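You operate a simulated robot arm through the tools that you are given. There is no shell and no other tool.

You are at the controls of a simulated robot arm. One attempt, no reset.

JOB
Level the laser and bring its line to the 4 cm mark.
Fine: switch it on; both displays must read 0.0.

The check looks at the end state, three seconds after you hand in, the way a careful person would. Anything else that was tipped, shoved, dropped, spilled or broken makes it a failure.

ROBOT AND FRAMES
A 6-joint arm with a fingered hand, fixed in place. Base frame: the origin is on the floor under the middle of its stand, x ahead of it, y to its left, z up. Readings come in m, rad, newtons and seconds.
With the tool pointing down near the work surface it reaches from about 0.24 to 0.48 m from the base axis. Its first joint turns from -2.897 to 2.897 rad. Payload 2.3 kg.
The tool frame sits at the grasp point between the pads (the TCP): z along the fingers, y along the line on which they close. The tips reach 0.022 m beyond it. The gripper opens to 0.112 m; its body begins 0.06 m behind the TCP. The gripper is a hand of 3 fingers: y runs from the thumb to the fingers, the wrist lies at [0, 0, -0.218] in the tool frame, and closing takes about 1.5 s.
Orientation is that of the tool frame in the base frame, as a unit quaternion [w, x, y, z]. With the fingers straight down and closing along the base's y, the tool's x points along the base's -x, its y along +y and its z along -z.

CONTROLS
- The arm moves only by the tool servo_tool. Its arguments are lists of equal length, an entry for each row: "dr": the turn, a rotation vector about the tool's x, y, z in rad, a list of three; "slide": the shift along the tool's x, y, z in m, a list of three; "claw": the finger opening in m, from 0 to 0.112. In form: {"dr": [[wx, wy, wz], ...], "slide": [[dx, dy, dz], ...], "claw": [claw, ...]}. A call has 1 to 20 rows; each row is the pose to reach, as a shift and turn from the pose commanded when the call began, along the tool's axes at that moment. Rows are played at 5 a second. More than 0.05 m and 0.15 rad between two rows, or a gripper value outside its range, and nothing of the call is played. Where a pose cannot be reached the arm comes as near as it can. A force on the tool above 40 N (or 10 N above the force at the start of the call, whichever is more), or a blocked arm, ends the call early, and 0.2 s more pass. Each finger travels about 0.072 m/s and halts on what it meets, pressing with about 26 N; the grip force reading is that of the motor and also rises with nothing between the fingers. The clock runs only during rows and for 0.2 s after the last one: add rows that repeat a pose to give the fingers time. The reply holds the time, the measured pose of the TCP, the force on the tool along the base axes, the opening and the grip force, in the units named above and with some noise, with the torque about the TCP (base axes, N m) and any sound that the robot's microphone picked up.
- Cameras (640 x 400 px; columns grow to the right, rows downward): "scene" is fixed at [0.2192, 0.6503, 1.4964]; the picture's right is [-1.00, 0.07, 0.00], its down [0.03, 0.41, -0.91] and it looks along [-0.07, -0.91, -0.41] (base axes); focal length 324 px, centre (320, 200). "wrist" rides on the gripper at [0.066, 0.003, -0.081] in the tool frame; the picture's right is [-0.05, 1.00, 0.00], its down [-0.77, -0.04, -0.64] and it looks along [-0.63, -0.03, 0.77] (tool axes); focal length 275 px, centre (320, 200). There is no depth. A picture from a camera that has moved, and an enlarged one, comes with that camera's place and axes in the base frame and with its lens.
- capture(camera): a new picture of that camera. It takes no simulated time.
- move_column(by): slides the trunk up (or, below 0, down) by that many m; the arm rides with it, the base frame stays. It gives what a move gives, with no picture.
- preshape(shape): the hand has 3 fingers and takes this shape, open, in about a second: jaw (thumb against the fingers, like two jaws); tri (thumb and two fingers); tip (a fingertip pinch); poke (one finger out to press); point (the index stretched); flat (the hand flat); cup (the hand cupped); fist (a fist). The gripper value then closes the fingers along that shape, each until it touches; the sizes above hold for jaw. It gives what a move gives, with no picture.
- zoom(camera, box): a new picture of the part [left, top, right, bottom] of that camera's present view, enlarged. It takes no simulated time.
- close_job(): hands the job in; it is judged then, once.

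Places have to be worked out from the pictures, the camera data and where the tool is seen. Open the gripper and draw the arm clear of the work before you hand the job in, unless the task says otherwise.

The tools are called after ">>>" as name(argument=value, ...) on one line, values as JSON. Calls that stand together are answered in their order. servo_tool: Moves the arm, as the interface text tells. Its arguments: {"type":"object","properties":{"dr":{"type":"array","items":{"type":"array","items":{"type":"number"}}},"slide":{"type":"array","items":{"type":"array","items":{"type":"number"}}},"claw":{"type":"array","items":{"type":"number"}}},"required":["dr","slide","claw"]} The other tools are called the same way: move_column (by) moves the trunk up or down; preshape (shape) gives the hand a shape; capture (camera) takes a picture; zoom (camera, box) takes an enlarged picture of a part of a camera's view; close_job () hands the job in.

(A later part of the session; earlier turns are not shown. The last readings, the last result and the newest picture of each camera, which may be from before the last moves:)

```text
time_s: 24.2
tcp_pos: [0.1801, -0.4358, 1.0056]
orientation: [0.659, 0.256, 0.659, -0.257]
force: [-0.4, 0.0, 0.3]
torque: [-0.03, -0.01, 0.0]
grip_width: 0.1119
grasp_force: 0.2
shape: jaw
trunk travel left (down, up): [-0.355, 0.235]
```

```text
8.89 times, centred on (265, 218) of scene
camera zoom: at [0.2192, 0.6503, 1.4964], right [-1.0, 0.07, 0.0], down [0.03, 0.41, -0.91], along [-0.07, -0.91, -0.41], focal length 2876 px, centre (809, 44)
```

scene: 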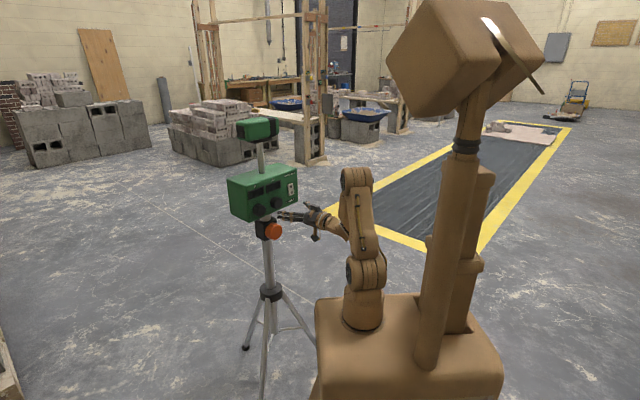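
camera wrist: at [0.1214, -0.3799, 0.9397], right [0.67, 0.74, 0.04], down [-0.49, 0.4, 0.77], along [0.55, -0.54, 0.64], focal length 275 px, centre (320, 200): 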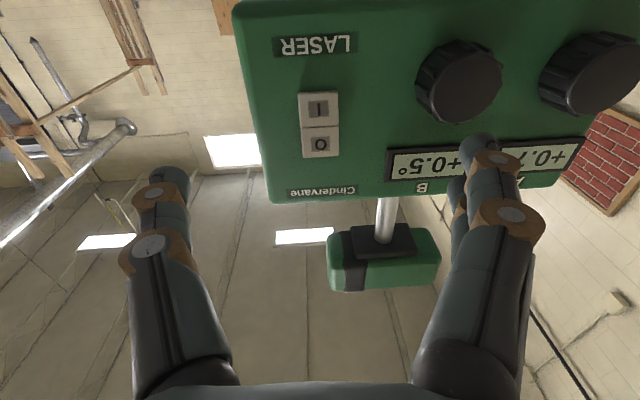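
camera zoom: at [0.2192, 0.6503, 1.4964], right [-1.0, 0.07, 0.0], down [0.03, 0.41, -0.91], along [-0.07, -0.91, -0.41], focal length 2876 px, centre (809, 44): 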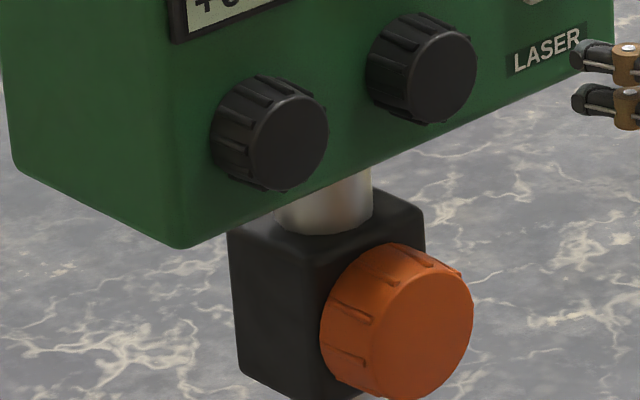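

Knob B's face centre comes out at about (0.292, -0.427, 0.993), roughly 18 mm proud of the panel and about 43 mm across. I move in front of it with a 4 cm tip clearance and partly close the jaw.

>>> servo_tool(dr=[[0, 0, 0], [0, 0, 0], [0, 0, 0], [0, 0, 0], [0, 0, 0]], slide=[[0.004, 0.027, 0.004], [0.008, 0.055, 0.008], [0.013, 0.082, 0.013], [0.013, 0.082, 0.013], [0.013, 0.082, 0.013]], claw=[0.1, 0.09, 0.08, 0.07, 0.07])

>>> capture(camera="wrist")

>>> zoom(camera="scene", box=[230, 165, 326, 225])

```text
time_s: 25.4
tcp_pos: [0.2452, -0.3857, 0.9949]
orientation: [0.659, 0.255, 0.659, -0.256]
force: [0.7, 0.5, -0.4]
torque: [-0.01, -0.03, 0.02]
grip_width: 0.0699
grasp_force: 0.0
shape: jaw
trunk travel left (down, up): [-0.355, 0.235]
```

```text
taken
camera wrist: at [0.1867, -0.3292, 0.9281], right [0.67, 0.74, 0.04], down [-0.49, 0.4, 0.77], along [0.55, -0.54, 0.64], focal length 275 px, centre (320, 200)
```

wrist: 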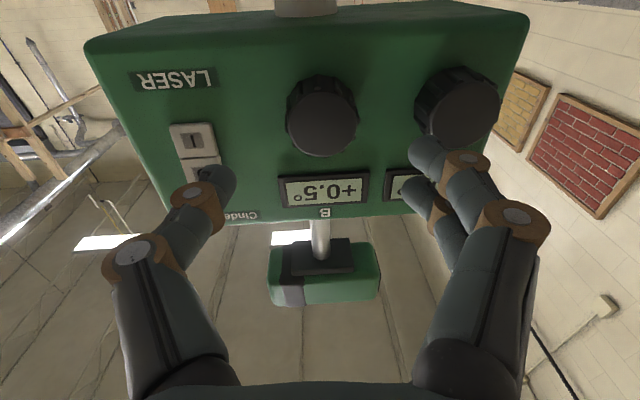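

```text
6.67 times, centred on (278, 195) of scene
camera zoom: at [0.2192, 0.6503, 1.4964], right [-1.0, 0.07, 0.0], down [0.03, 0.41, -0.91], along [-0.07, -0.91, -0.41], focal length 2157 px, centre (600, 233)
```

zoom: 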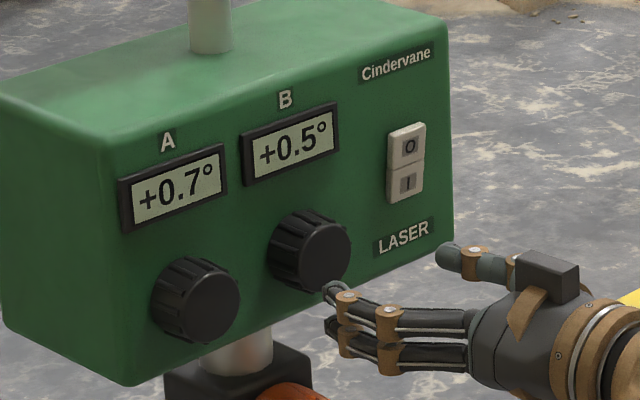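

Knob B lies about 6 mm below and 1 mm to the finger side of the tool axis. I correct that, advance 3 cm (tips still about 1 cm short of the knob face) and narrow the jaw to 64 mm.

>>> servo_tool(dr=[[0, 0, 0], [0, 0, 0], [0, 0, 0], [0, 0, 0]], slide=[[0.003, 0.001, 0.01], [0.006, 0.001, 0.02], [0.006, 0.001, 0.03], [0.006, 0.001, 0.03]], claw=[0.067, 0.064, 0.064, 0.064])

>>> capture(camera="wrist")

>>> zoom(camera="scene", box=[240, 180, 304, 220])

```text
time_s: 26.4
tcp_pos: [0.2669, -0.4049, 0.9893]
orientation: [0.659, 0.255, 0.659, -0.256]
force: [0.3, -1.0, -0.3]
torque: [-0.01, -0.04, -0.02]
grip_width: 0.0646
grasp_force: 0.1
shape: jaw
trunk travel left (down, up): [-0.355, 0.235]
```

```text
taken
camera wrist: at [0.2101, -0.3486, 0.9222], right [0.67, 0.74, 0.05], down [-0.49, 0.4, 0.77], along [0.55, -0.54, 0.64], focal length 275 px, centre (320, 200)
```

wrist: 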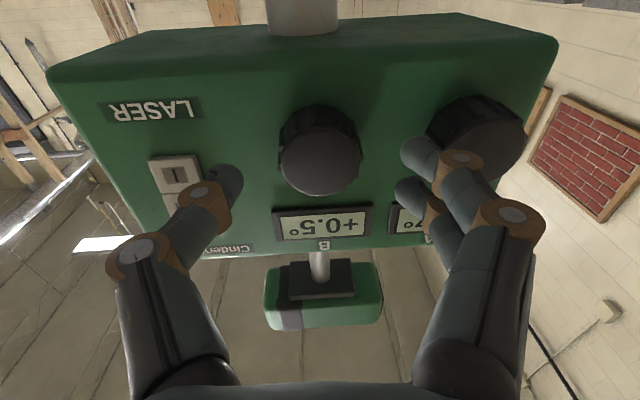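

```text
10.00 times, centred on (272, 200) of scene
camera zoom: at [0.2192, 0.6503, 1.4964], right [-1.0, 0.07, 0.0], down [0.03, 0.41, -0.91], along [-0.07, -0.91, -0.41], focal length 3236 px, centre (800, 200)
```

zoom: 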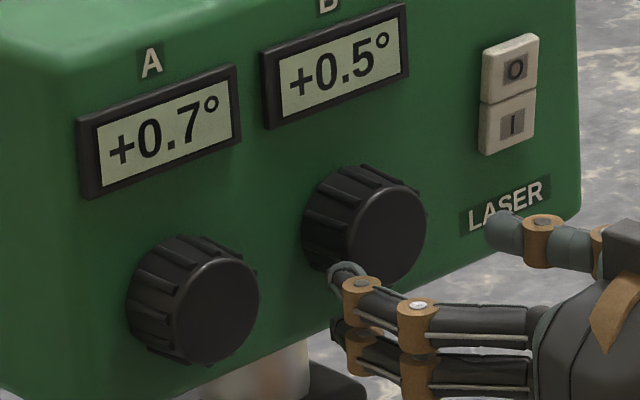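

Knob B is centred laterally; its depth estimate is 33 to 43 mm ahead of the TCP. I advance another 16 mm so the tips just come beside the knob, then judge the centring directly.

>>> servo_tool(dr=[[0, 0, 0], [0, 0, 0], [0, 0, 0], [0, 0, 0]], slide=[[0, 0, 0.006], [0, 0, 0.011], [0, 0, 0.016], [0, 0, 0.016]], claw=[0.064, 0.064, 0.064, 0.064])

>>> capture(camera="wrist")

>>> zoom(camera="scene", box=[240, 180, 304, 220])

```text
time_s: 27.4
tcp_pos: [0.2795, -0.4153, 0.9887]
orientation: [0.659, 0.256, 0.659, -0.256]
force: [0.4, 0.4, 0.2]
torque: [-0.02, 0.0, -0.01]
grip_width: 0.0645
grasp_force: 0.0
shape: jaw
trunk travel left (down, up): [-0.355, 0.235]
```

```text
taken
camera wrist: at [0.2217, -0.3587, 0.922], right [0.67, 0.74, 0.04], down [-0.49, 0.4, 0.77], along [0.55, -0.54, 0.64], focal length 275 px, centre (320, 200)
```

wrist: 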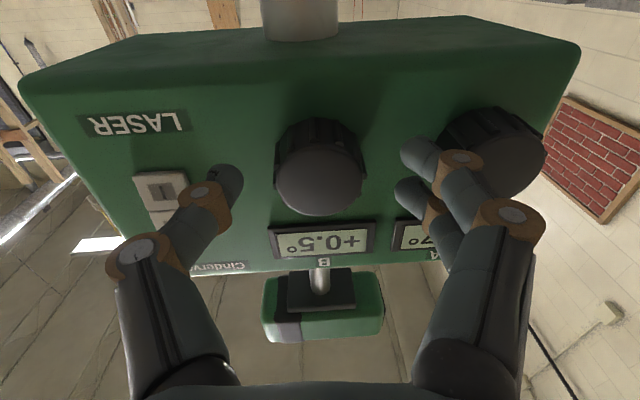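

```text
10.00 times, centred on (272, 200) of scene
camera zoom: at [0.2192, 0.6503, 1.4964], right [-1.0, 0.07, 0.0], down [0.03, 0.41, -0.91], along [-0.07, -0.91, -0.41], focal length 3236 px, centre (800, 200)
```

zoom: 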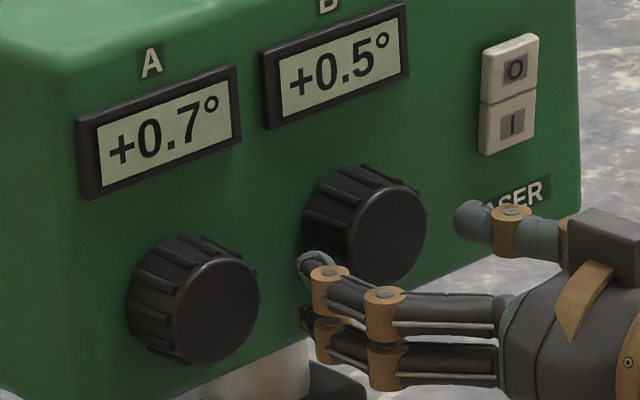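

At this depth I can compare directly: the knob face lies about 18 mm ahead of the TCP and 5 mm above the axis. I shift up 5 mm and go in 9 mm more, so the tips overlap the knob's side by about 12 mm and still clear the panel.

>>> servo_tool(dr=[[0, 0, 0], [0, 0, 0], [0, 0, 0], [0, 0, 0]], slide=[[-0.003, 0, 0.0], [-0.005, 0, 0.004], [-0.005, 0, 0.009], [-0.005, 0, 0.009]], claw=[0.064, 0.064, 0.064, 0.06])

>>> capture(camera="wrist")

>>> zoom(camera="scene", box=[240, 180, 304, 220])

```text
time_s: 28.4
tcp_pos: [0.2861, -0.4215, 0.9929]
orientation: [0.659, 0.255, 0.659, -0.256]
force: [-0.4, 0.2, -0.7]
torque: [0.02, -0.01, 0.01]
grip_width: 0.061
grasp_force: 0.0
shape: jaw
trunk travel left (down, up): [-0.355, 0.235]
```

```text
taken
camera wrist: at [0.2285, -0.3654, 0.9262], right [0.67, 0.74, 0.05], down [-0.49, 0.4, 0.77], along [0.55, -0.54, 0.64], focal length 275 px, centre (320, 200)
```

wrist: 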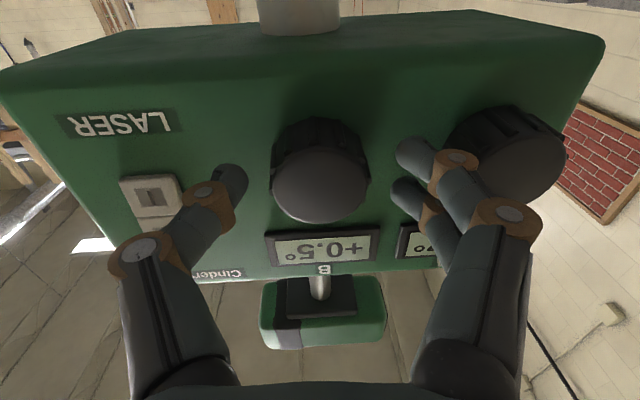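

```text
10.00 times, centred on (272, 200) of scene
camera zoom: at [0.2192, 0.6503, 1.4964], right [-1.0, 0.07, 0.0], down [0.03, 0.41, -0.91], along [-0.07, -0.91, -0.41], focal length 3236 px, centre (800, 200)
```

zoom: 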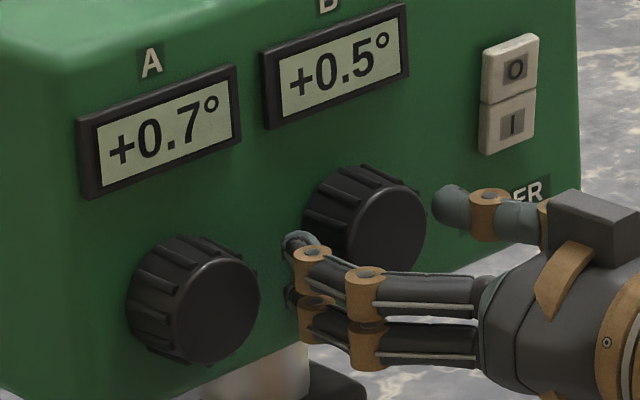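

The knob is centred between thumb and fingers (about 25 px gap on each side). I close gradually and watch for contact.

>>> servo_tool(dr=[[0, 0, 0], [0, 0, 0], [0, 0, 0], [0, 0, 0], [0, 0, 0]], slide=[[0, 0, 0], [0, 0, 0], [0, 0, 0], [0, 0, 0], [0, 0, 0]], claw=[0.056, 0.052, 0.049, 0.046, 0.046])

>>> capture(camera="wrist")

```text
time_s: 29.6
tcp_pos: [0.2863, -0.4216, 0.9926]
orientation: [0.659, 0.255, 0.659, -0.257]
force: [0.4, 0.6, -0.9]
torque: [0.01, -0.02, 0.0]
grip_width: 0.0465
grasp_force: 0.1
shape: jaw
trunk travel left (down, up): [-0.355, 0.235]
```

```text
taken
camera wrist: at [0.2285, -0.3655, 0.9263], right [0.67, 0.74, 0.04], down [-0.49, 0.4, 0.77], along [0.55, -0.54, 0.64], focal length 275 px, centre (320, 200)
```

wrist: 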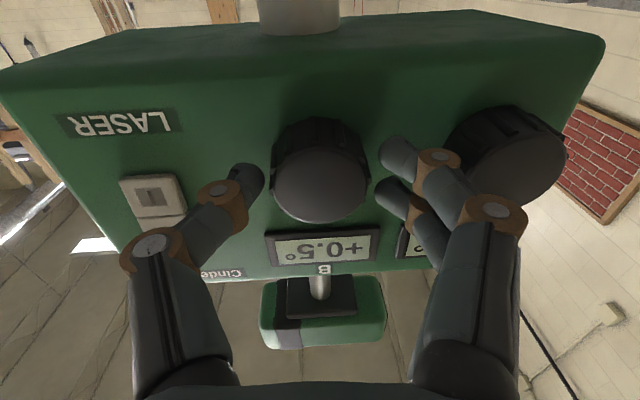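

No contact yet, with a few mm of gap remaining on each side. I keep closing in small steps.

>>> servo_tool(dr=[[0, 0, 0], [0, 0, 0], [0, 0, 0], [0, 0, 0], [0, 0, 0]], slide=[[0, 0, 0], [0, 0, 0], [0, 0, 0], [0, 0, 0], [0, 0, 0]], claw=[0.044, 0.042, 0.041, 0.04, 0.04])

>>> capture(camera="wrist")

```text
time_s: 30.8
tcp_pos: [0.2865, -0.4217, 0.9928]
orientation: [0.659, 0.255, 0.659, -0.257]
force: [-0.1, 0.8, 0.9]
torque: [-0.03, 0.0, -0.05]
grip_width: 0.0404
grasp_force: 0.1
shape: jaw
trunk travel left (down, up): [-0.355, 0.235]
```

```text
taken
camera wrist: at [0.2285, -0.3655, 0.9263], right [0.67, 0.74, 0.04], down [-0.49, 0.4, 0.77], along [0.55, -0.54, 0.64], focal length 275 px, centre (320, 200)
```

wrist: 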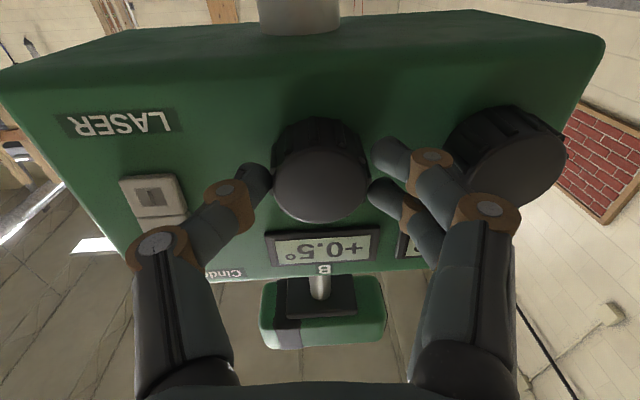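

>>> servo_tool(dr=[[0, 0, 0], [0, 0, 0], [0, 0, 0], [0, 0, 0], [0, 0, 0]], slide=[[0, 0, 0], [0, 0, 0], [0, 0, 0], [0, 0, 0], [0, 0, 0]], claw=[0.039, 0.038, 0.037, 0.036, 0.036])

>>> zoom(camera="wrist", box=[200, 80, 460, 280])

```text
time_s: 32.0
tcp_pos: [0.2876, -0.4223, 0.9926]
orientation: [0.659, 0.255, 0.659, -0.256]
force: [-0.1, -0.1, 1.0]
torque: [-0.03, -0.01, 0.01]
grip_width: 0.037
grasp_force: 0.1
shape: jaw
trunk travel left (down, up): [-0.355, 0.235]
```

```text
2.00 times, centred on (330, 180) of wrist
camera zoom: at [0.2284, -0.3656, 0.9263], right [0.67, 0.74, 0.05], down [-0.49, 0.4, 0.77], along [0.55, -0.54, 0.64], focal length 551 px, centre (300, 240)
```

zoom: 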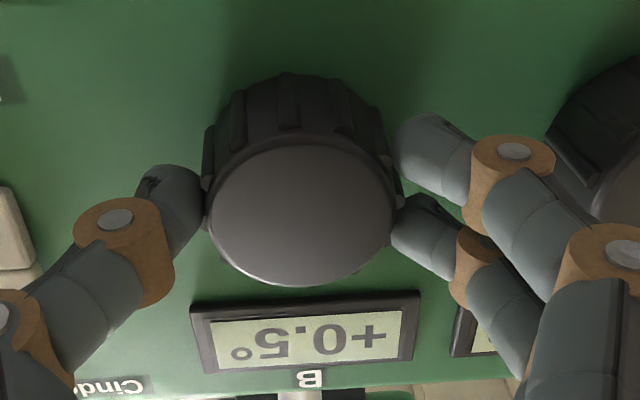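

The tips are now touching the knob's sides (width 37.0 mm for 36 commanded). I squeeze a little further and read the grip force.

>>> servo_tool(dr=[[0, 0, 0], [0, 0, 0], [0, 0, 0], [0, 0, 0]], slide=[[0, 0, 0], [0, 0, 0], [0, 0, 0], [0, 0, 0]], claw=[0.035, 0.034, 0.033, 0.033])

>>> zoom(camera="wrist", box=[200, 80, 460, 280])

>>> zoom(camera="scene", box=[240, 180, 304, 220])

```text
time_s: 33.0
tcp_pos: [0.2866, -0.4214, 0.9932]
orientation: [0.659, 0.255, 0.659, -0.256]
force: [-1.8, -1.4, -0.8]
torque: [0.01, 0.04, -0.02]
grip_width: 0.0348
grasp_force: 0.0
shape: jaw
trunk travel left (down, up): [-0.355, 0.235]
```

```text
2.00 times, centred on (330, 180) of wrist
camera zoom: at [0.2282, -0.3656, 0.9263], right [0.67, 0.74, 0.05], down [-0.49, 0.4, 0.77], along [0.55, -0.54, 0.64], focal length 551 px, centre (300, 240)
```

zoom: 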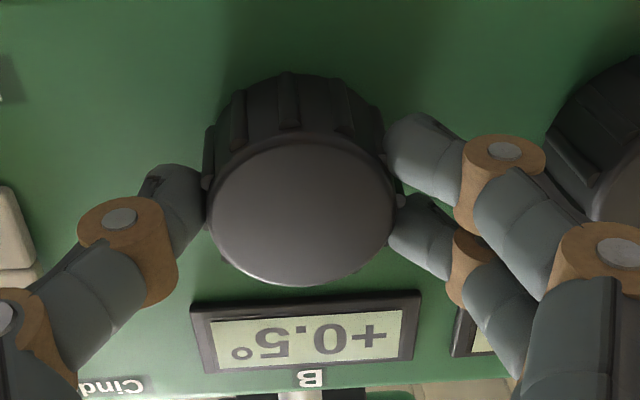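

```text
10.00 times, centred on (272, 200) of scene
camera zoom: at [0.2192, 0.6503, 1.4964], right [-1.0, 0.07, 0.0], down [0.03, 0.41, -0.91], along [-0.07, -0.91, -0.41], focal length 3236 px, centre (800, 200)
```

zoom: 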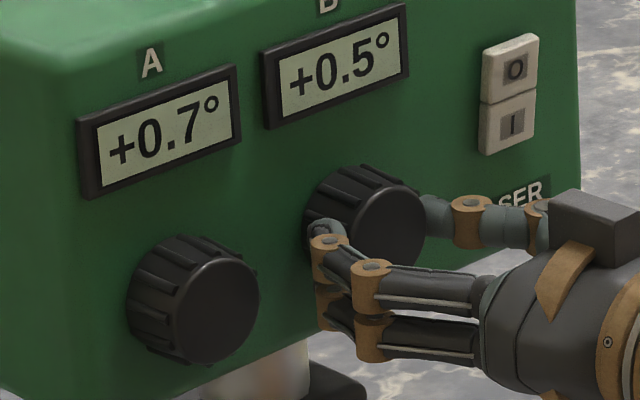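

The side force (about -2.3 N along -y) shows the thumb touched first, so I shift 1.5 mm toward the thumb side while closing a bit more.

>>> servo_tool(dr=[[0, 0, 0], [0, 0, 0], [0, 0, 0], [0, 0, 0]], slide=[[0, -0.0015, 0], [0, -0.0015, 0], [0, -0.0015, 0], [0, -0.0015, 0]], claw=[0.034, 0.033, 0.032, 0.032])

>>> zoom(camera="wrist", box=[200, 80, 460, 280])

```text
time_s: 34.0
tcp_pos: [0.2855, -0.4231, 0.9924]
orientation: [0.659, 0.255, 0.659, -0.257]
force: [0.3, 0.7, -0.9]
torque: [-0.01, 0.01, 0.01]
grip_width: 0.0339
grasp_force: 0.1
shape: jaw
trunk travel left (down, up): [-0.355, 0.235]
```

```text
2.00 times, centred on (330, 180) of wrist
camera zoom: at [0.2275, -0.3664, 0.9262], right [0.67, 0.74, 0.04], down [-0.49, 0.4, 0.77], along [0.55, -0.54, 0.64], focal length 551 px, centre (300, 240)
```

zoom: 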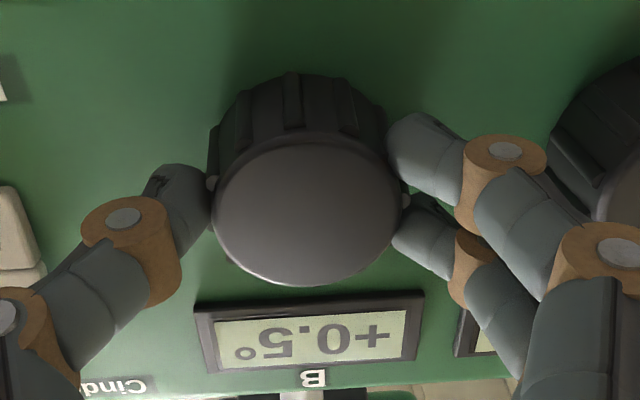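

Forces are balanced now, width 33.9 mm. I squeeze firmly and try a small test turn of +0.15 rad about the tool axis.

>>> servo_tool(dr=[[0, 0, 0], [0, 0, 0], [0, 0, 0], [0, 0, 0.05], [0, 0, 0.1], [0, 0, 0.15], [0, 0, 0.15]], slide=[[0, 0, 0], [0, 0, 0], [0, 0, 0], [0, 0, 0], [0, 0, 0], [0, 0, 0], [0, 0, 0]], claw=[0.028, 0.024, 0.022, 0.022, 0.022, 0.022, 0.022])

>>> zoom(camera="wrist", box=[200, 80, 460, 280])

>>> zoom(camera="scene", box=[240, 180, 304, 220])

```text
time_s: 35.6
tcp_pos: [0.2866, -0.4229, 0.9928]
orientation: [0.676, 0.304, 0.638, -0.206]
force: [2.6, 0.1, -3.3]
torque: [0.04, 0.05, 0.02]
grip_width: 0.031
grasp_force: 25.9
shape: jaw
trunk travel left (down, up): [-0.355, 0.235]
```

```text
2.00 times, centred on (330, 180) of wrist
camera zoom: at [0.2343, -0.359, 0.9269], right [0.66, 0.72, 0.19], down [-0.57, 0.32, 0.76], along [0.49, -0.61, 0.62], focal length 551 px, centre (300, 240)
```

zoom: 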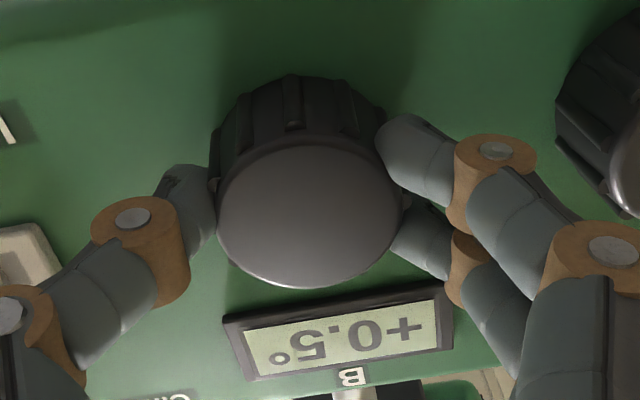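

```text
10.00 times, centred on (272, 200) of scene
camera zoom: at [0.2192, 0.6503, 1.4964], right [-1.0, 0.07, 0.0], down [0.03, 0.41, -0.91], along [-0.07, -0.91, -0.41], focal length 3236 px, centre (800, 200)
```

zoom: 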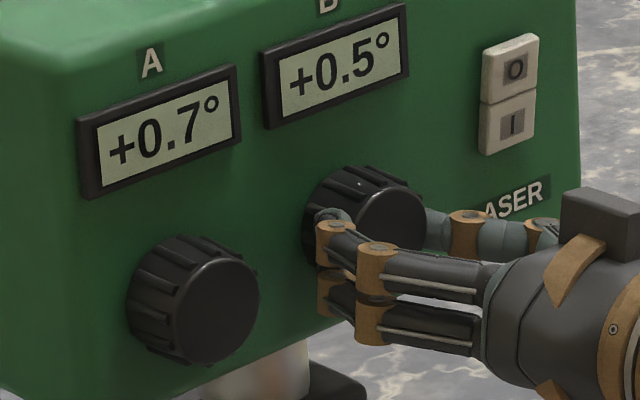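

The knob turned along with the hand (the ribs kept their place relative to the fingers) but the display still shows +0.5°. I turn another +0.45 rad.

>>> servo_tool(dr=[[0, 0, 0.08], [0, 0, 0.16], [0, 0, 0.24], [0, 0, 0.32], [0, 0, 0.4], [0, 0, 0.45], [0, 0, 0.45]], slide=[[0, 0, 0], [0, 0, 0], [0, 0, 0], [0, 0, 0], [0, 0, 0], [0, 0, 0], [0, 0, 0]], claw=[0.022, 0.022, 0.022, 0.022, 0.022, 0.022, 0.022])

>>> zoom(camera="wrist", box=[200, 80, 460, 280])

>>> zoom(camera="scene", box=[240, 180, 304, 220])

```text
time_s: 37.2
tcp_pos: [0.2875, -0.4222, 0.9923]
orientation: [0.705, 0.438, 0.555, -0.049]
force: [3.3, 6.9, -8.5]
torque: [0.04, 0.05, 0.09]
grip_width: 0.0311
grasp_force: 26.1
shape: jaw
trunk travel left (down, up): [-0.355, 0.235]
```

```text
2.00 times, centred on (330, 180) of wrist
camera zoom: at [0.2533, -0.3384, 0.9392], right [0.54, 0.59, 0.6], down [-0.78, 0.09, 0.62], along [0.31, -0.8, 0.51], focal length 551 px, centre (300, 240)
```

zoom: 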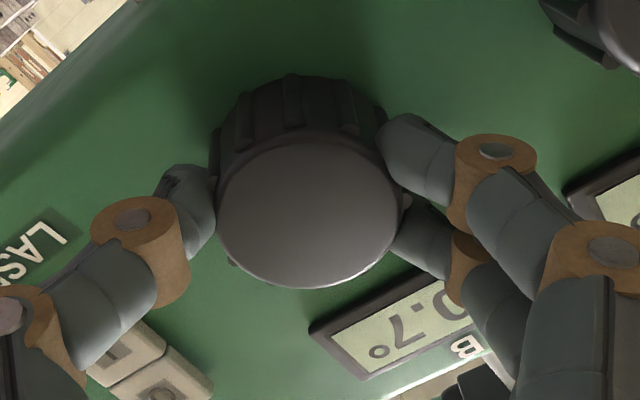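

```text
10.00 times, centred on (272, 200) of scene
camera zoom: at [0.2192, 0.6503, 1.4964], right [-1.0, 0.07, 0.0], down [0.03, 0.41, -0.91], along [-0.07, -0.91, -0.41], focal length 3236 px, centre (800, 200)
```

zoom: 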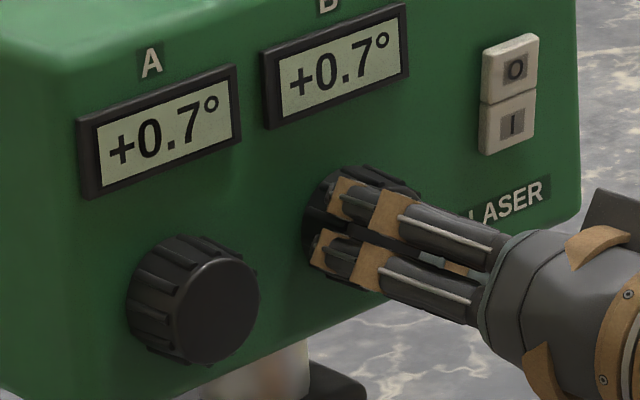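

B rose to +0.7° for +0.6 rad, so turning the other way lowers it at about 0.33°/rad. The side force shows the knob centre is about 2 mm off the tool axis, so I turn back to neutral first and read the force there.

>>> servo_tool(dr=[[0, 0, -0.12], [0, 0, -0.24], [0, 0, -0.36], [0, 0, -0.48], [0, 0, -0.6], [0, 0, -0.6]], slide=[[0, 0, 0], [0, 0, 0], [0, 0, 0], [0, 0, 0], [0, 0, 0], [0, 0, 0]], claw=[0.022, 0.022, 0.022, 0.022, 0.022, 0.022])

>>> zoom(camera="scene", box=[240, 180, 304, 220])

```text
time_s: 38.6
tcp_pos: [0.2863, -0.4224, 0.9926]
orientation: [0.659, 0.255, 0.659, -0.257]
force: [-1.1, 2.0, -8.9]
torque: [0.1, 0.11, -0.05]
grip_width: 0.0312
grasp_force: 26.0
shape: jaw
trunk travel left (down, up): [-0.355, 0.235]
```

```text
10.00 times, centred on (272, 200) of scene
camera zoom: at [0.2192, 0.6503, 1.4964], right [-1.0, 0.07, 0.0], down [0.03, 0.41, -0.91], along [-0.07, -0.91, -0.41], focal length 3236 px, centre (800, 200)
```

zoom: 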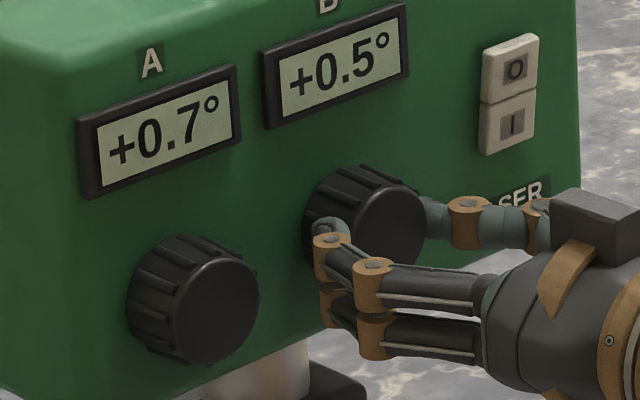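

B is back at +0.5°, with a modest 9 N vertical force. I turn on to -0.6 rad, watching the display and force.

>>> servo_tool(dr=[[0, 0, -0.1], [0, 0, -0.2], [0, 0, -0.3], [0, 0, -0.4], [0, 0, -0.5], [0, 0, -0.6], [0, 0, -0.6]], slide=[[0.0005, 0, 0], [0.0005, 0, 0], [0.0005, 0, 0], [0.0005, 0, 0], [0.0005, 0, 0], [0.0005, 0, 0], [0.0005, 0, 0]], claw=[0.022, 0.022, 0.022, 0.022, 0.022, 0.022, 0.022])

>>> zoom(camera="scene", box=[240, 180, 304, 220])

>>> zoom(camera="wrist", box=[200, 80, 460, 280])

```text
time_s: 40.2
tcp_pos: [0.2862, -0.4237, 0.9928]
orientation: [0.554, 0.049, 0.705, -0.44]
force: [-1.7, -3.4, 2.5]
torque: [-0.02, -0.04, -0.06]
grip_width: 0.0308
grasp_force: 25.9
shape: jaw
trunk travel left (down, up): [-0.355, 0.235]
```

```text
10.00 times, centred on (272, 200) of scene
camera zoom: at [0.2192, 0.6503, 1.4964], right [-1.0, 0.07, 0.0], down [0.03, 0.41, -0.91], along [-0.07, -0.91, -0.41], focal length 3236 px, centre (800, 200)
```

zoom: 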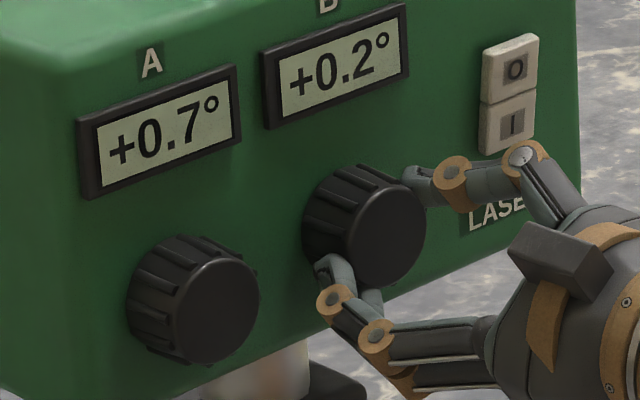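

```text
2.00 times, centred on (330, 180) of wrist
camera zoom: at [0.2012, -0.3952, 0.9364], right [0.57, 0.63, -0.53], down [-0.2, 0.73, 0.65], along [0.8, -0.27, 0.54], focal length 551 px, centre (300, 240)
```

zoom: 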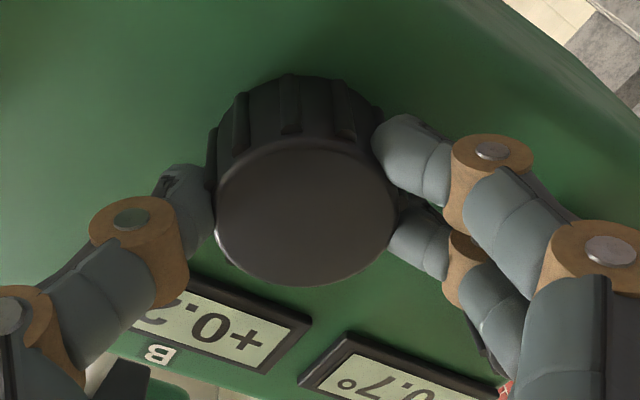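

B is now +0.2° at about 0.42°/rad with low forces. I turn -0.3 rad more.

>>> servo_tool(dr=[[0, 0, -0.1], [0, 0, -0.2], [0, 0, -0.3], [0, 0, -0.3]], slide=[[0, 0, 0], [0, 0, 0], [0, 0, 0], [0, 0, 0]], claw=[0.022, 0.022, 0.022, 0.022])

>>> zoom(camera="scene", box=[240, 180, 304, 220])

```text
time_s: 41.2
tcp_pos: [0.2858, -0.4229, 0.9919]
orientation: [0.482, -0.058, 0.705, -0.517]
force: [-0.3, -5.9, 6.9]
torque: [-0.04, -0.11, -0.11]
grip_width: 0.0301
grasp_force: 26.2
shape: jaw
trunk travel left (down, up): [-0.355, 0.235]
```

```text
10.00 times, centred on (272, 200) of scene
camera zoom: at [0.2192, 0.6503, 1.4964], right [-1.0, 0.07, 0.0], down [0.03, 0.41, -0.91], along [-0.07, -0.91, -0.41], focal length 3236 px, centre (800, 200)
```

zoom: 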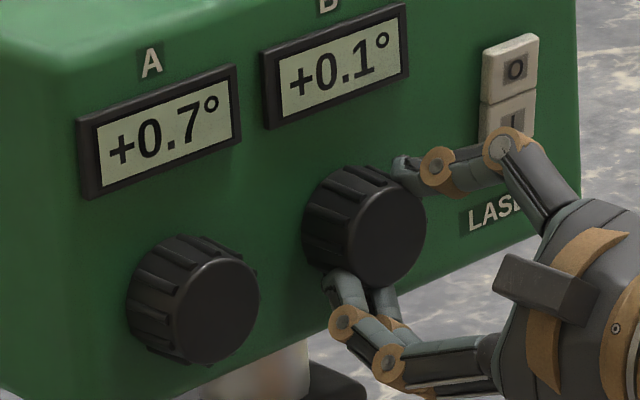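

B reads +0.1° at -0.9 rad. I relieve the side force with a 1 mm shift and turn another -0.25 rad.

>>> servo_tool(dr=[[0, 0, -0.08], [0, 0, -0.16], [0, 0, -0.25], [0, 0, -0.25]], slide=[[0, -0.0006, 0], [0, -0.001, 0], [0, -0.001, 0], [0, -0.001, 0]], claw=[0.022, 0.022, 0.022, 0.022])

>>> zoom(camera="scene", box=[240, 180, 304, 220])

>>> zoom(camera="wrist", box=[200, 80, 460, 280])

```text
time_s: 42.2
tcp_pos: [0.2846, -0.4228, 0.9938]
orientation: [0.414, -0.144, 0.692, -0.573]
force: [-1.0, -5.2, 5.2]
torque: [-0.05, -0.07, -0.1]
grip_width: 0.0304
grasp_force: 26.6
shape: jaw
trunk travel left (down, up): [-0.355, 0.235]
```

```text
10.00 times, centred on (272, 200) of scene
camera zoom: at [0.2192, 0.6503, 1.4964], right [-1.0, 0.07, 0.0], down [0.03, 0.41, -0.91], along [-0.07, -0.91, -0.41], focal length 3236 px, centre (800, 200)
```

zoom: 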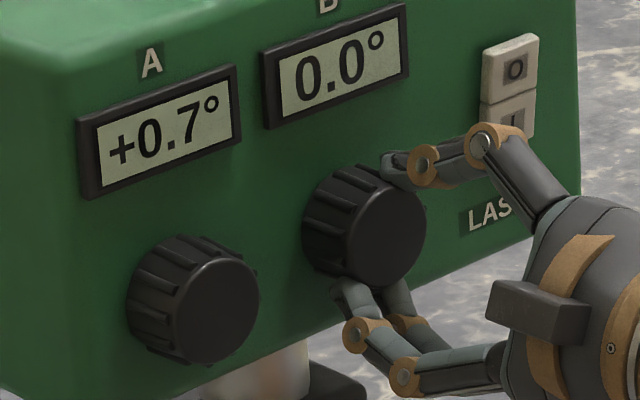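

```text
2.00 times, centred on (330, 180) of wrist
camera zoom: at [0.1846, -0.4129, 0.9631], right [0.3, 0.33, -0.89], down [0.0, 0.94, 0.35], along [0.95, -0.1, 0.29], focal length 551 px, centre (300, 240)
```

zoom: 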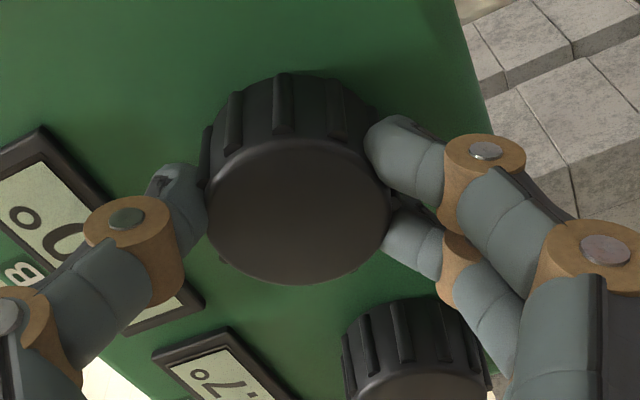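

B reads 0.0°. To make sure I'm not on the edge of the rounding band, I probe slightly in each direction: first +0.07 rad.

>>> servo_tool(dr=[[0, 0, 0.04], [0, 0, 0.07], [0, 0, 0.07]], slide=[[0, -0.0004, 0], [0, -0.0004, 0], [0, -0.0004, 0]], claw=[0.022, 0.022, 0.022])

>>> zoom(camera="scene", box=[240, 180, 304, 220])

```text
time_s: 43.0
tcp_pos: [0.2845, -0.4231, 0.9951]
orientation: [0.433, -0.119, 0.697, -0.559]
force: [-2.0, -2.7, -0.6]
torque: [0.01, 0.02, -0.05]
grip_width: 0.0301
grasp_force: 26.1
shape: jaw
trunk travel left (down, up): [-0.355, 0.235]
```

```text
10.00 times, centred on (272, 200) of scene
camera zoom: at [0.2192, 0.6503, 1.4964], right [-1.0, 0.07, 0.0], down [0.03, 0.41, -0.91], along [-0.07, -0.91, -0.41], focal length 3236 px, centre (800, 200)
```

zoom: 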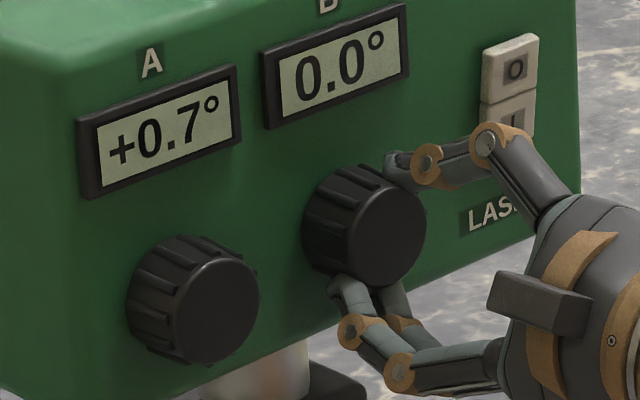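

Still 0.0. I probe +0.07 rad further to find the upper edge.

>>> servo_tool(dr=[[0, 0, 0.04], [0, 0, 0.07], [0, 0, 0.07]], slide=[[0, 0, 0], [0, 0, 0], [0, 0, 0]], claw=[0.022, 0.022, 0.022])

>>> zoom(camera="scene", box=[240, 180, 304, 220])

```text
time_s: 43.8
tcp_pos: [0.2853, -0.4234, 0.9941]
orientation: [0.453, -0.097, 0.701, -0.542]
force: [-2.4, -0.1, -3.1]
torque: [0.04, 0.06, 0.0]
grip_width: 0.0307
grasp_force: 26.4
shape: jaw
trunk travel left (down, up): [-0.355, 0.235]
```

```text
10.00 times, centred on (272, 200) of scene
camera zoom: at [0.2192, 0.6503, 1.4964], right [-1.0, 0.07, 0.0], down [0.03, 0.41, -0.91], along [-0.07, -0.91, -0.41], focal length 3236 px, centre (800, 200)
```

zoom: 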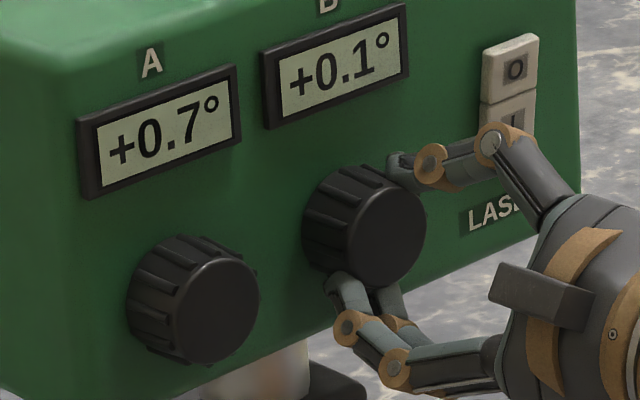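

The band edge is near -1.05 rad, so the middle should be about 0.12 rad beyond that. I turn back -0.17 rad to sit in the middle of 0.0.

>>> servo_tool(dr=[[0, 0, -0.08], [0, 0, -0.17], [0, 0, -0.17]], slide=[[0, 0, 0], [0, 0, 0], [0, 0, 0]], claw=[0.022, 0.022, 0.022])

>>> zoom(camera="scene", box=[240, 180, 304, 220])

```text
time_s: 44.6
tcp_pos: [0.2842, -0.4247, 0.9945]
orientation: [0.405, -0.155, 0.689, -0.581]
force: [-3.4, 0.3, -0.9]
torque: [0.07, 0.07, -0.01]
grip_width: 0.0306
grasp_force: 26.2
shape: jaw
trunk travel left (down, up): [-0.355, 0.235]
```

```text
10.00 times, centred on (272, 200) of scene
camera zoom: at [0.2192, 0.6503, 1.4964], right [-1.0, 0.07, 0.0], down [0.03, 0.41, -0.91], along [-0.07, -0.91, -0.41], focal length 3236 px, centre (800, 200)
```

zoom: 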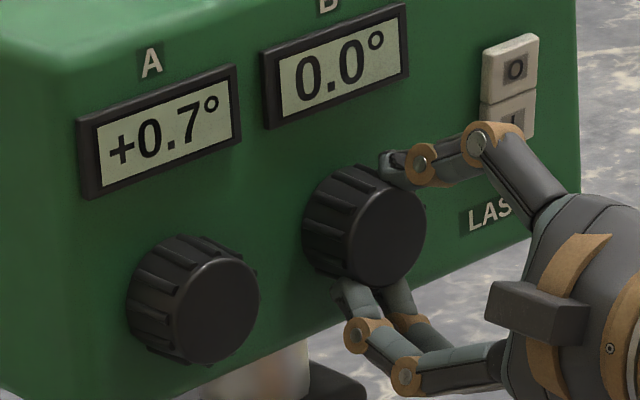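

B is centred on 0.0°. I open the fingers gently to 52 mm, back straight off the knob, and re-check.

>>> servo_tool(dr=[[0, 0, 0], [0, 0, 0], [0, 0, 0], [0, 0, 0], [0, 0, 0], [0, 0, 0], [0, 0, 0]], slide=[[0, 0, 0], [0, 0, 0], [0, 0, 0], [0, 0, 0], [0, 0, -0.015], [0, 0, -0.04], [0, 0, -0.05]], claw=[0.034, 0.044, 0.052, 0.052, 0.052, 0.056, 0.06])

>>> zoom(camera="scene", box=[230, 165, 326, 225])

```text
time_s: 46.2
tcp_pos: [0.2476, -0.3895, 0.9926]
orientation: [0.404, -0.154, 0.69, -0.58]
force: [0.1, -0.4, -0.5]
torque: [0.01, -0.02, 0.0]
grip_width: 0.0594
grasp_force: 0.0
shape: jaw
trunk travel left (down, up): [-0.355, 0.235]
```

```text
6.67 times, centred on (278, 195) of scene
camera zoom: at [0.2192, 0.6503, 1.4964], right [-1.0, 0.07, 0.0], down [0.03, 0.41, -0.91], along [-0.07, -0.91, -0.41], focal length 2157 px, centre (600, 233)
```

zoom: 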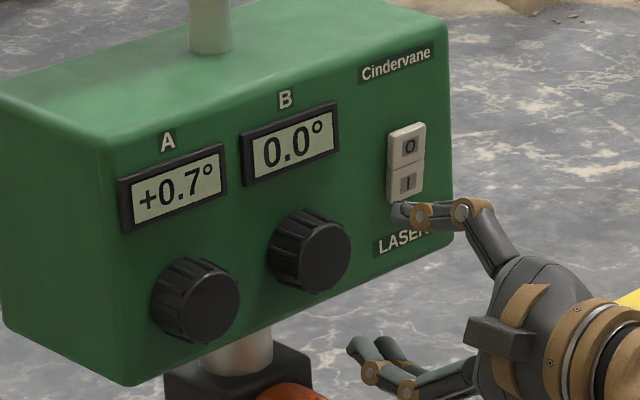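

B holds at 0.0° after release and nothing shifted. I rotate the hand back to neutral at this stand-off, then slide over to knob A.

>>> servo_tool(dr=[[0, 0, 0.14], [0, 0, 0.28], [0, 0, 0.42], [0, 0, 0.56], [0, 0, 0.7], [0, 0, 0.84], [0, 0, 0.98], [0, 0, 1.12], [0, 0, 1.18], [0, 0, 1.18]], slide=[[0, 0, 0], [0, 0, 0], [0, 0, 0], [0, 0, 0], [0, 0, 0], [0, 0, 0], [0, 0, 0], [0, 0, 0], [0, 0, 0], [0, 0, 0]], claw=[0.064, 0.064, 0.064, 0.064, 0.064, 0.064, 0.064, 0.064, 0.064, 0.064])

>>> servo_tool(dr=[[0, 0, 0], [0, 0, 0], [0, 0, 0], [0, 0, 0]], slide=[[0, 0.028, 0], [0, 0.056, 0], [0, 0.084, 0], [0, 0.084, 0]], claw=[0.064, 0.064, 0.064, 0.064])

>>> capture(camera="wrist")

>>> zoom(camera="scene", box=[230, 165, 326, 225])

```text
time_s: 48.4
tcp_pos: [0.2481, -0.3884, 0.9932]
orientation: [0.659, 0.256, 0.659, -0.256]
force: [1.1, 0.1, 0.4]
torque: [-0.03, 0.0, -0.02]
grip_width: 0.0633
grasp_force: 0.1
shape: jaw
trunk travel left (down, up): [-0.355, 0.235]
```

```text
time_s: 49.4
tcp_pos: [0.3039, -0.3272, 0.9936]
orientation: [0.659, 0.255, 0.659, -0.256]
force: [0.5, 0.1, 0.9]
torque: [0.01, 0.03, 0.02]
grip_width: 0.0634
grasp_force: 0.1
shape: jaw
trunk travel left (down, up): [-0.355, 0.235]
```

```text
taken
camera wrist: at [0.2463, -0.2717, 0.9275], right [0.67, 0.74, 0.04], down [-0.49, 0.4, 0.77], along [0.55, -0.54, 0.64], focal length 275 px, centre (320, 200)
```

wrist: 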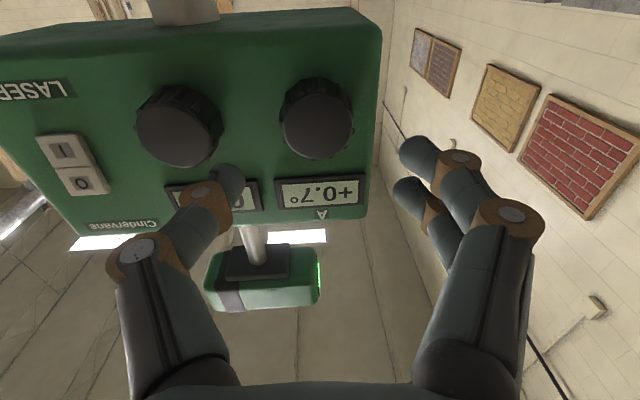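

```text
6.67 times, centred on (278, 195) of scene
camera zoom: at [0.2192, 0.6503, 1.4964], right [-1.0, 0.07, 0.0], down [0.03, 0.41, -0.91], along [-0.07, -0.91, -0.41], focal length 2157 px, centre (600, 233)
```

zoom: 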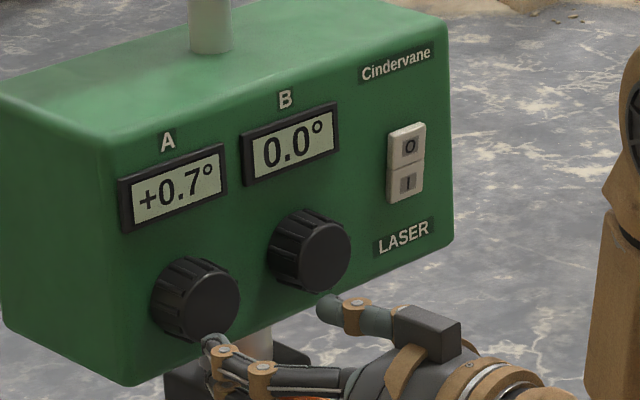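

Knob A sits almost exactly on the tool axis now. Since A needs about -1.7 rad in total, I pre-rotate the hand +0.5 rad and advance 3.5 cm.

>>> servo_tool(dr=[[0, 0, 0.13], [0, 0, 0.26], [0, 0, 0.39], [0, 0, 0.5], [0, 0, 0.5], [0, 0, 0.5], [0, 0, 0.5]], slide=[[0, 0, 0], [0, 0, 0], [0, 0, 0], [0, 0, 0.01], [0, 0, 0.023], [0, 0, 0.035], [0, 0, 0.035]], claw=[0.064, 0.064, 0.064, 0.064, 0.064, 0.064, 0.064])

>>> capture(camera="wrist")

>>> zoom(camera="scene", box=[230, 180, 294, 220])

```text
time_s: 51.0
tcp_pos: [0.3309, -0.3501, 0.9933]
orientation: [0.702, 0.411, 0.576, -0.085]
force: [-0.2, -0.1, 0.0]
torque: [-0.01, -0.02, -0.03]
grip_width: 0.0635
grasp_force: 0.0
shape: jaw
trunk travel left (down, up): [-0.355, 0.235]
```

```text
taken
camera wrist: at [0.2937, -0.2711, 0.9373], right [0.58, 0.63, 0.52], down [-0.74, 0.13, 0.66], along [0.35, -0.76, 0.54], focal length 275 px, centre (320, 200)
```

wrist: 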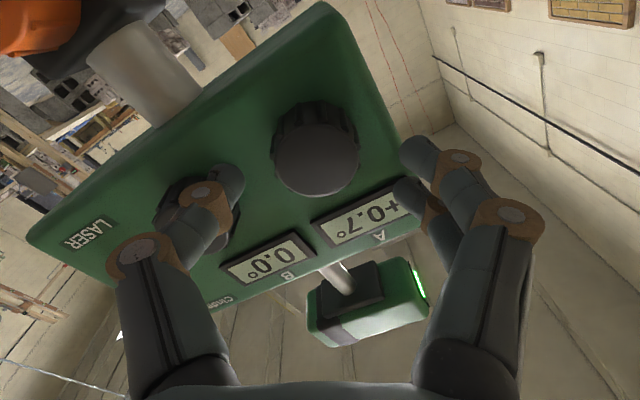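

```text
10.00 times, centred on (262, 200) of scene
camera zoom: at [0.2192, 0.6503, 1.4964], right [-1.0, 0.07, 0.0], down [0.03, 0.41, -0.91], along [-0.07, -0.91, -0.41], focal length 3236 px, centre (900, 200)
```

zoom: 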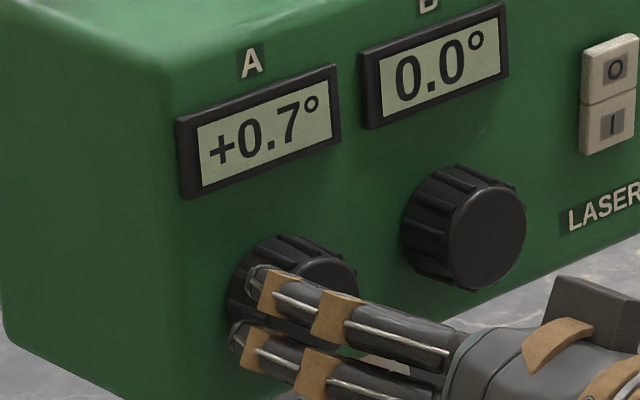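

A is centred within about 2 mm. I correct by 1 mm and advance the last 16 mm to the same depth that worked on B.

>>> servo_tool(dr=[[0, 0, 0], [0, 0, 0], [0, 0, 0], [0, 0, 0]], slide=[[0.001, -0.001, 0.006], [0.001, -0.001, 0.011], [0.001, -0.001, 0.016], [0.001, -0.001, 0.016]], claw=[0.06, 0.056, 0.054, 0.054])

>>> capture(camera="wrist")

>>> zoom(camera="scene", box=[230, 180, 294, 220])

```text
time_s: 52.0
tcp_pos: [0.343, -0.361, 0.9927]
orientation: [0.702, 0.41, 0.576, -0.085]
force: [0.4, -0.7, 0.0]
torque: [-0.02, 0.01, 0.0]
grip_width: 0.0547
grasp_force: 0.1
shape: jaw
trunk travel left (down, up): [-0.355, 0.235]
```

```text
taken
camera wrist: at [0.3057, -0.2822, 0.9355], right [0.58, 0.63, 0.52], down [-0.74, 0.13, 0.66], along [0.35, -0.76, 0.54], focal length 275 px, centre (320, 200)
```

wrist: 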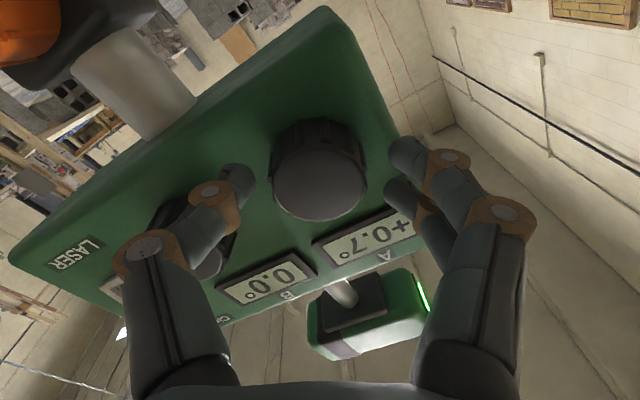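

```text
10.00 times, centred on (262, 200) of scene
camera zoom: at [0.2192, 0.6503, 1.4964], right [-1.0, 0.07, 0.0], down [0.03, 0.41, -0.91], along [-0.07, -0.91, -0.41], focal length 3236 px, centre (900, 200)
```

zoom: 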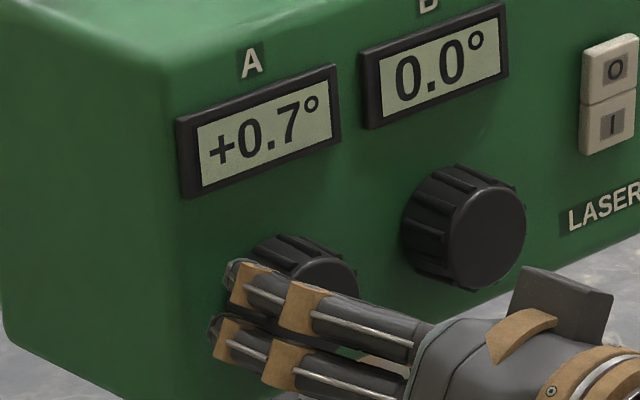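

The depth and centring match what worked for B. I close in steps onto knob A.

>>> servo_tool(dr=[[0, 0, 0], [0, 0, 0], [0, 0, 0], [0, 0, 0], [0, 0, 0], [0, 0, 0]], slide=[[0, 0, 0], [0, 0, 0], [0, 0, 0], [0, 0, 0], [0, 0, 0], [0, 0, 0]], claw=[0.048, 0.043, 0.04, 0.037, 0.035, 0.035])

>>> zoom(camera="wrist", box=[200, 80, 460, 280])

```text
time_s: 53.4
tcp_pos: [0.3427, -0.3618, 0.9924]
orientation: [0.702, 0.411, 0.576, -0.085]
force: [-1.2, -0.9, 0.0]
torque: [0.03, 0.01, 0.0]
grip_width: 0.0364
grasp_force: 0.1
shape: jaw
trunk travel left (down, up): [-0.355, 0.235]
```

```text
2.00 times, centred on (330, 180) of wrist
camera zoom: at [0.3055, -0.2823, 0.9354], right [0.58, 0.63, 0.52], down [-0.74, 0.13, 0.66], along [0.35, -0.76, 0.54], focal length 551 px, centre (300, 240)
```

zoom: 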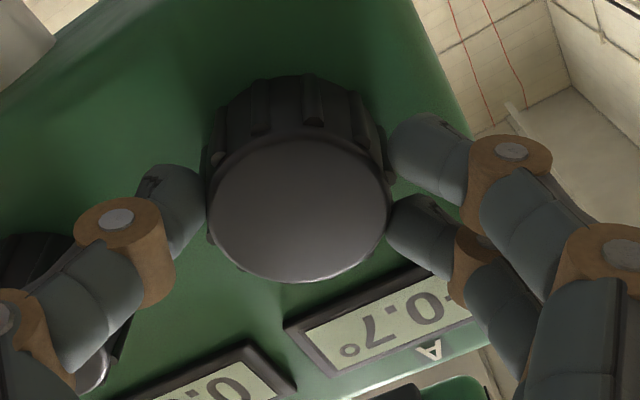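

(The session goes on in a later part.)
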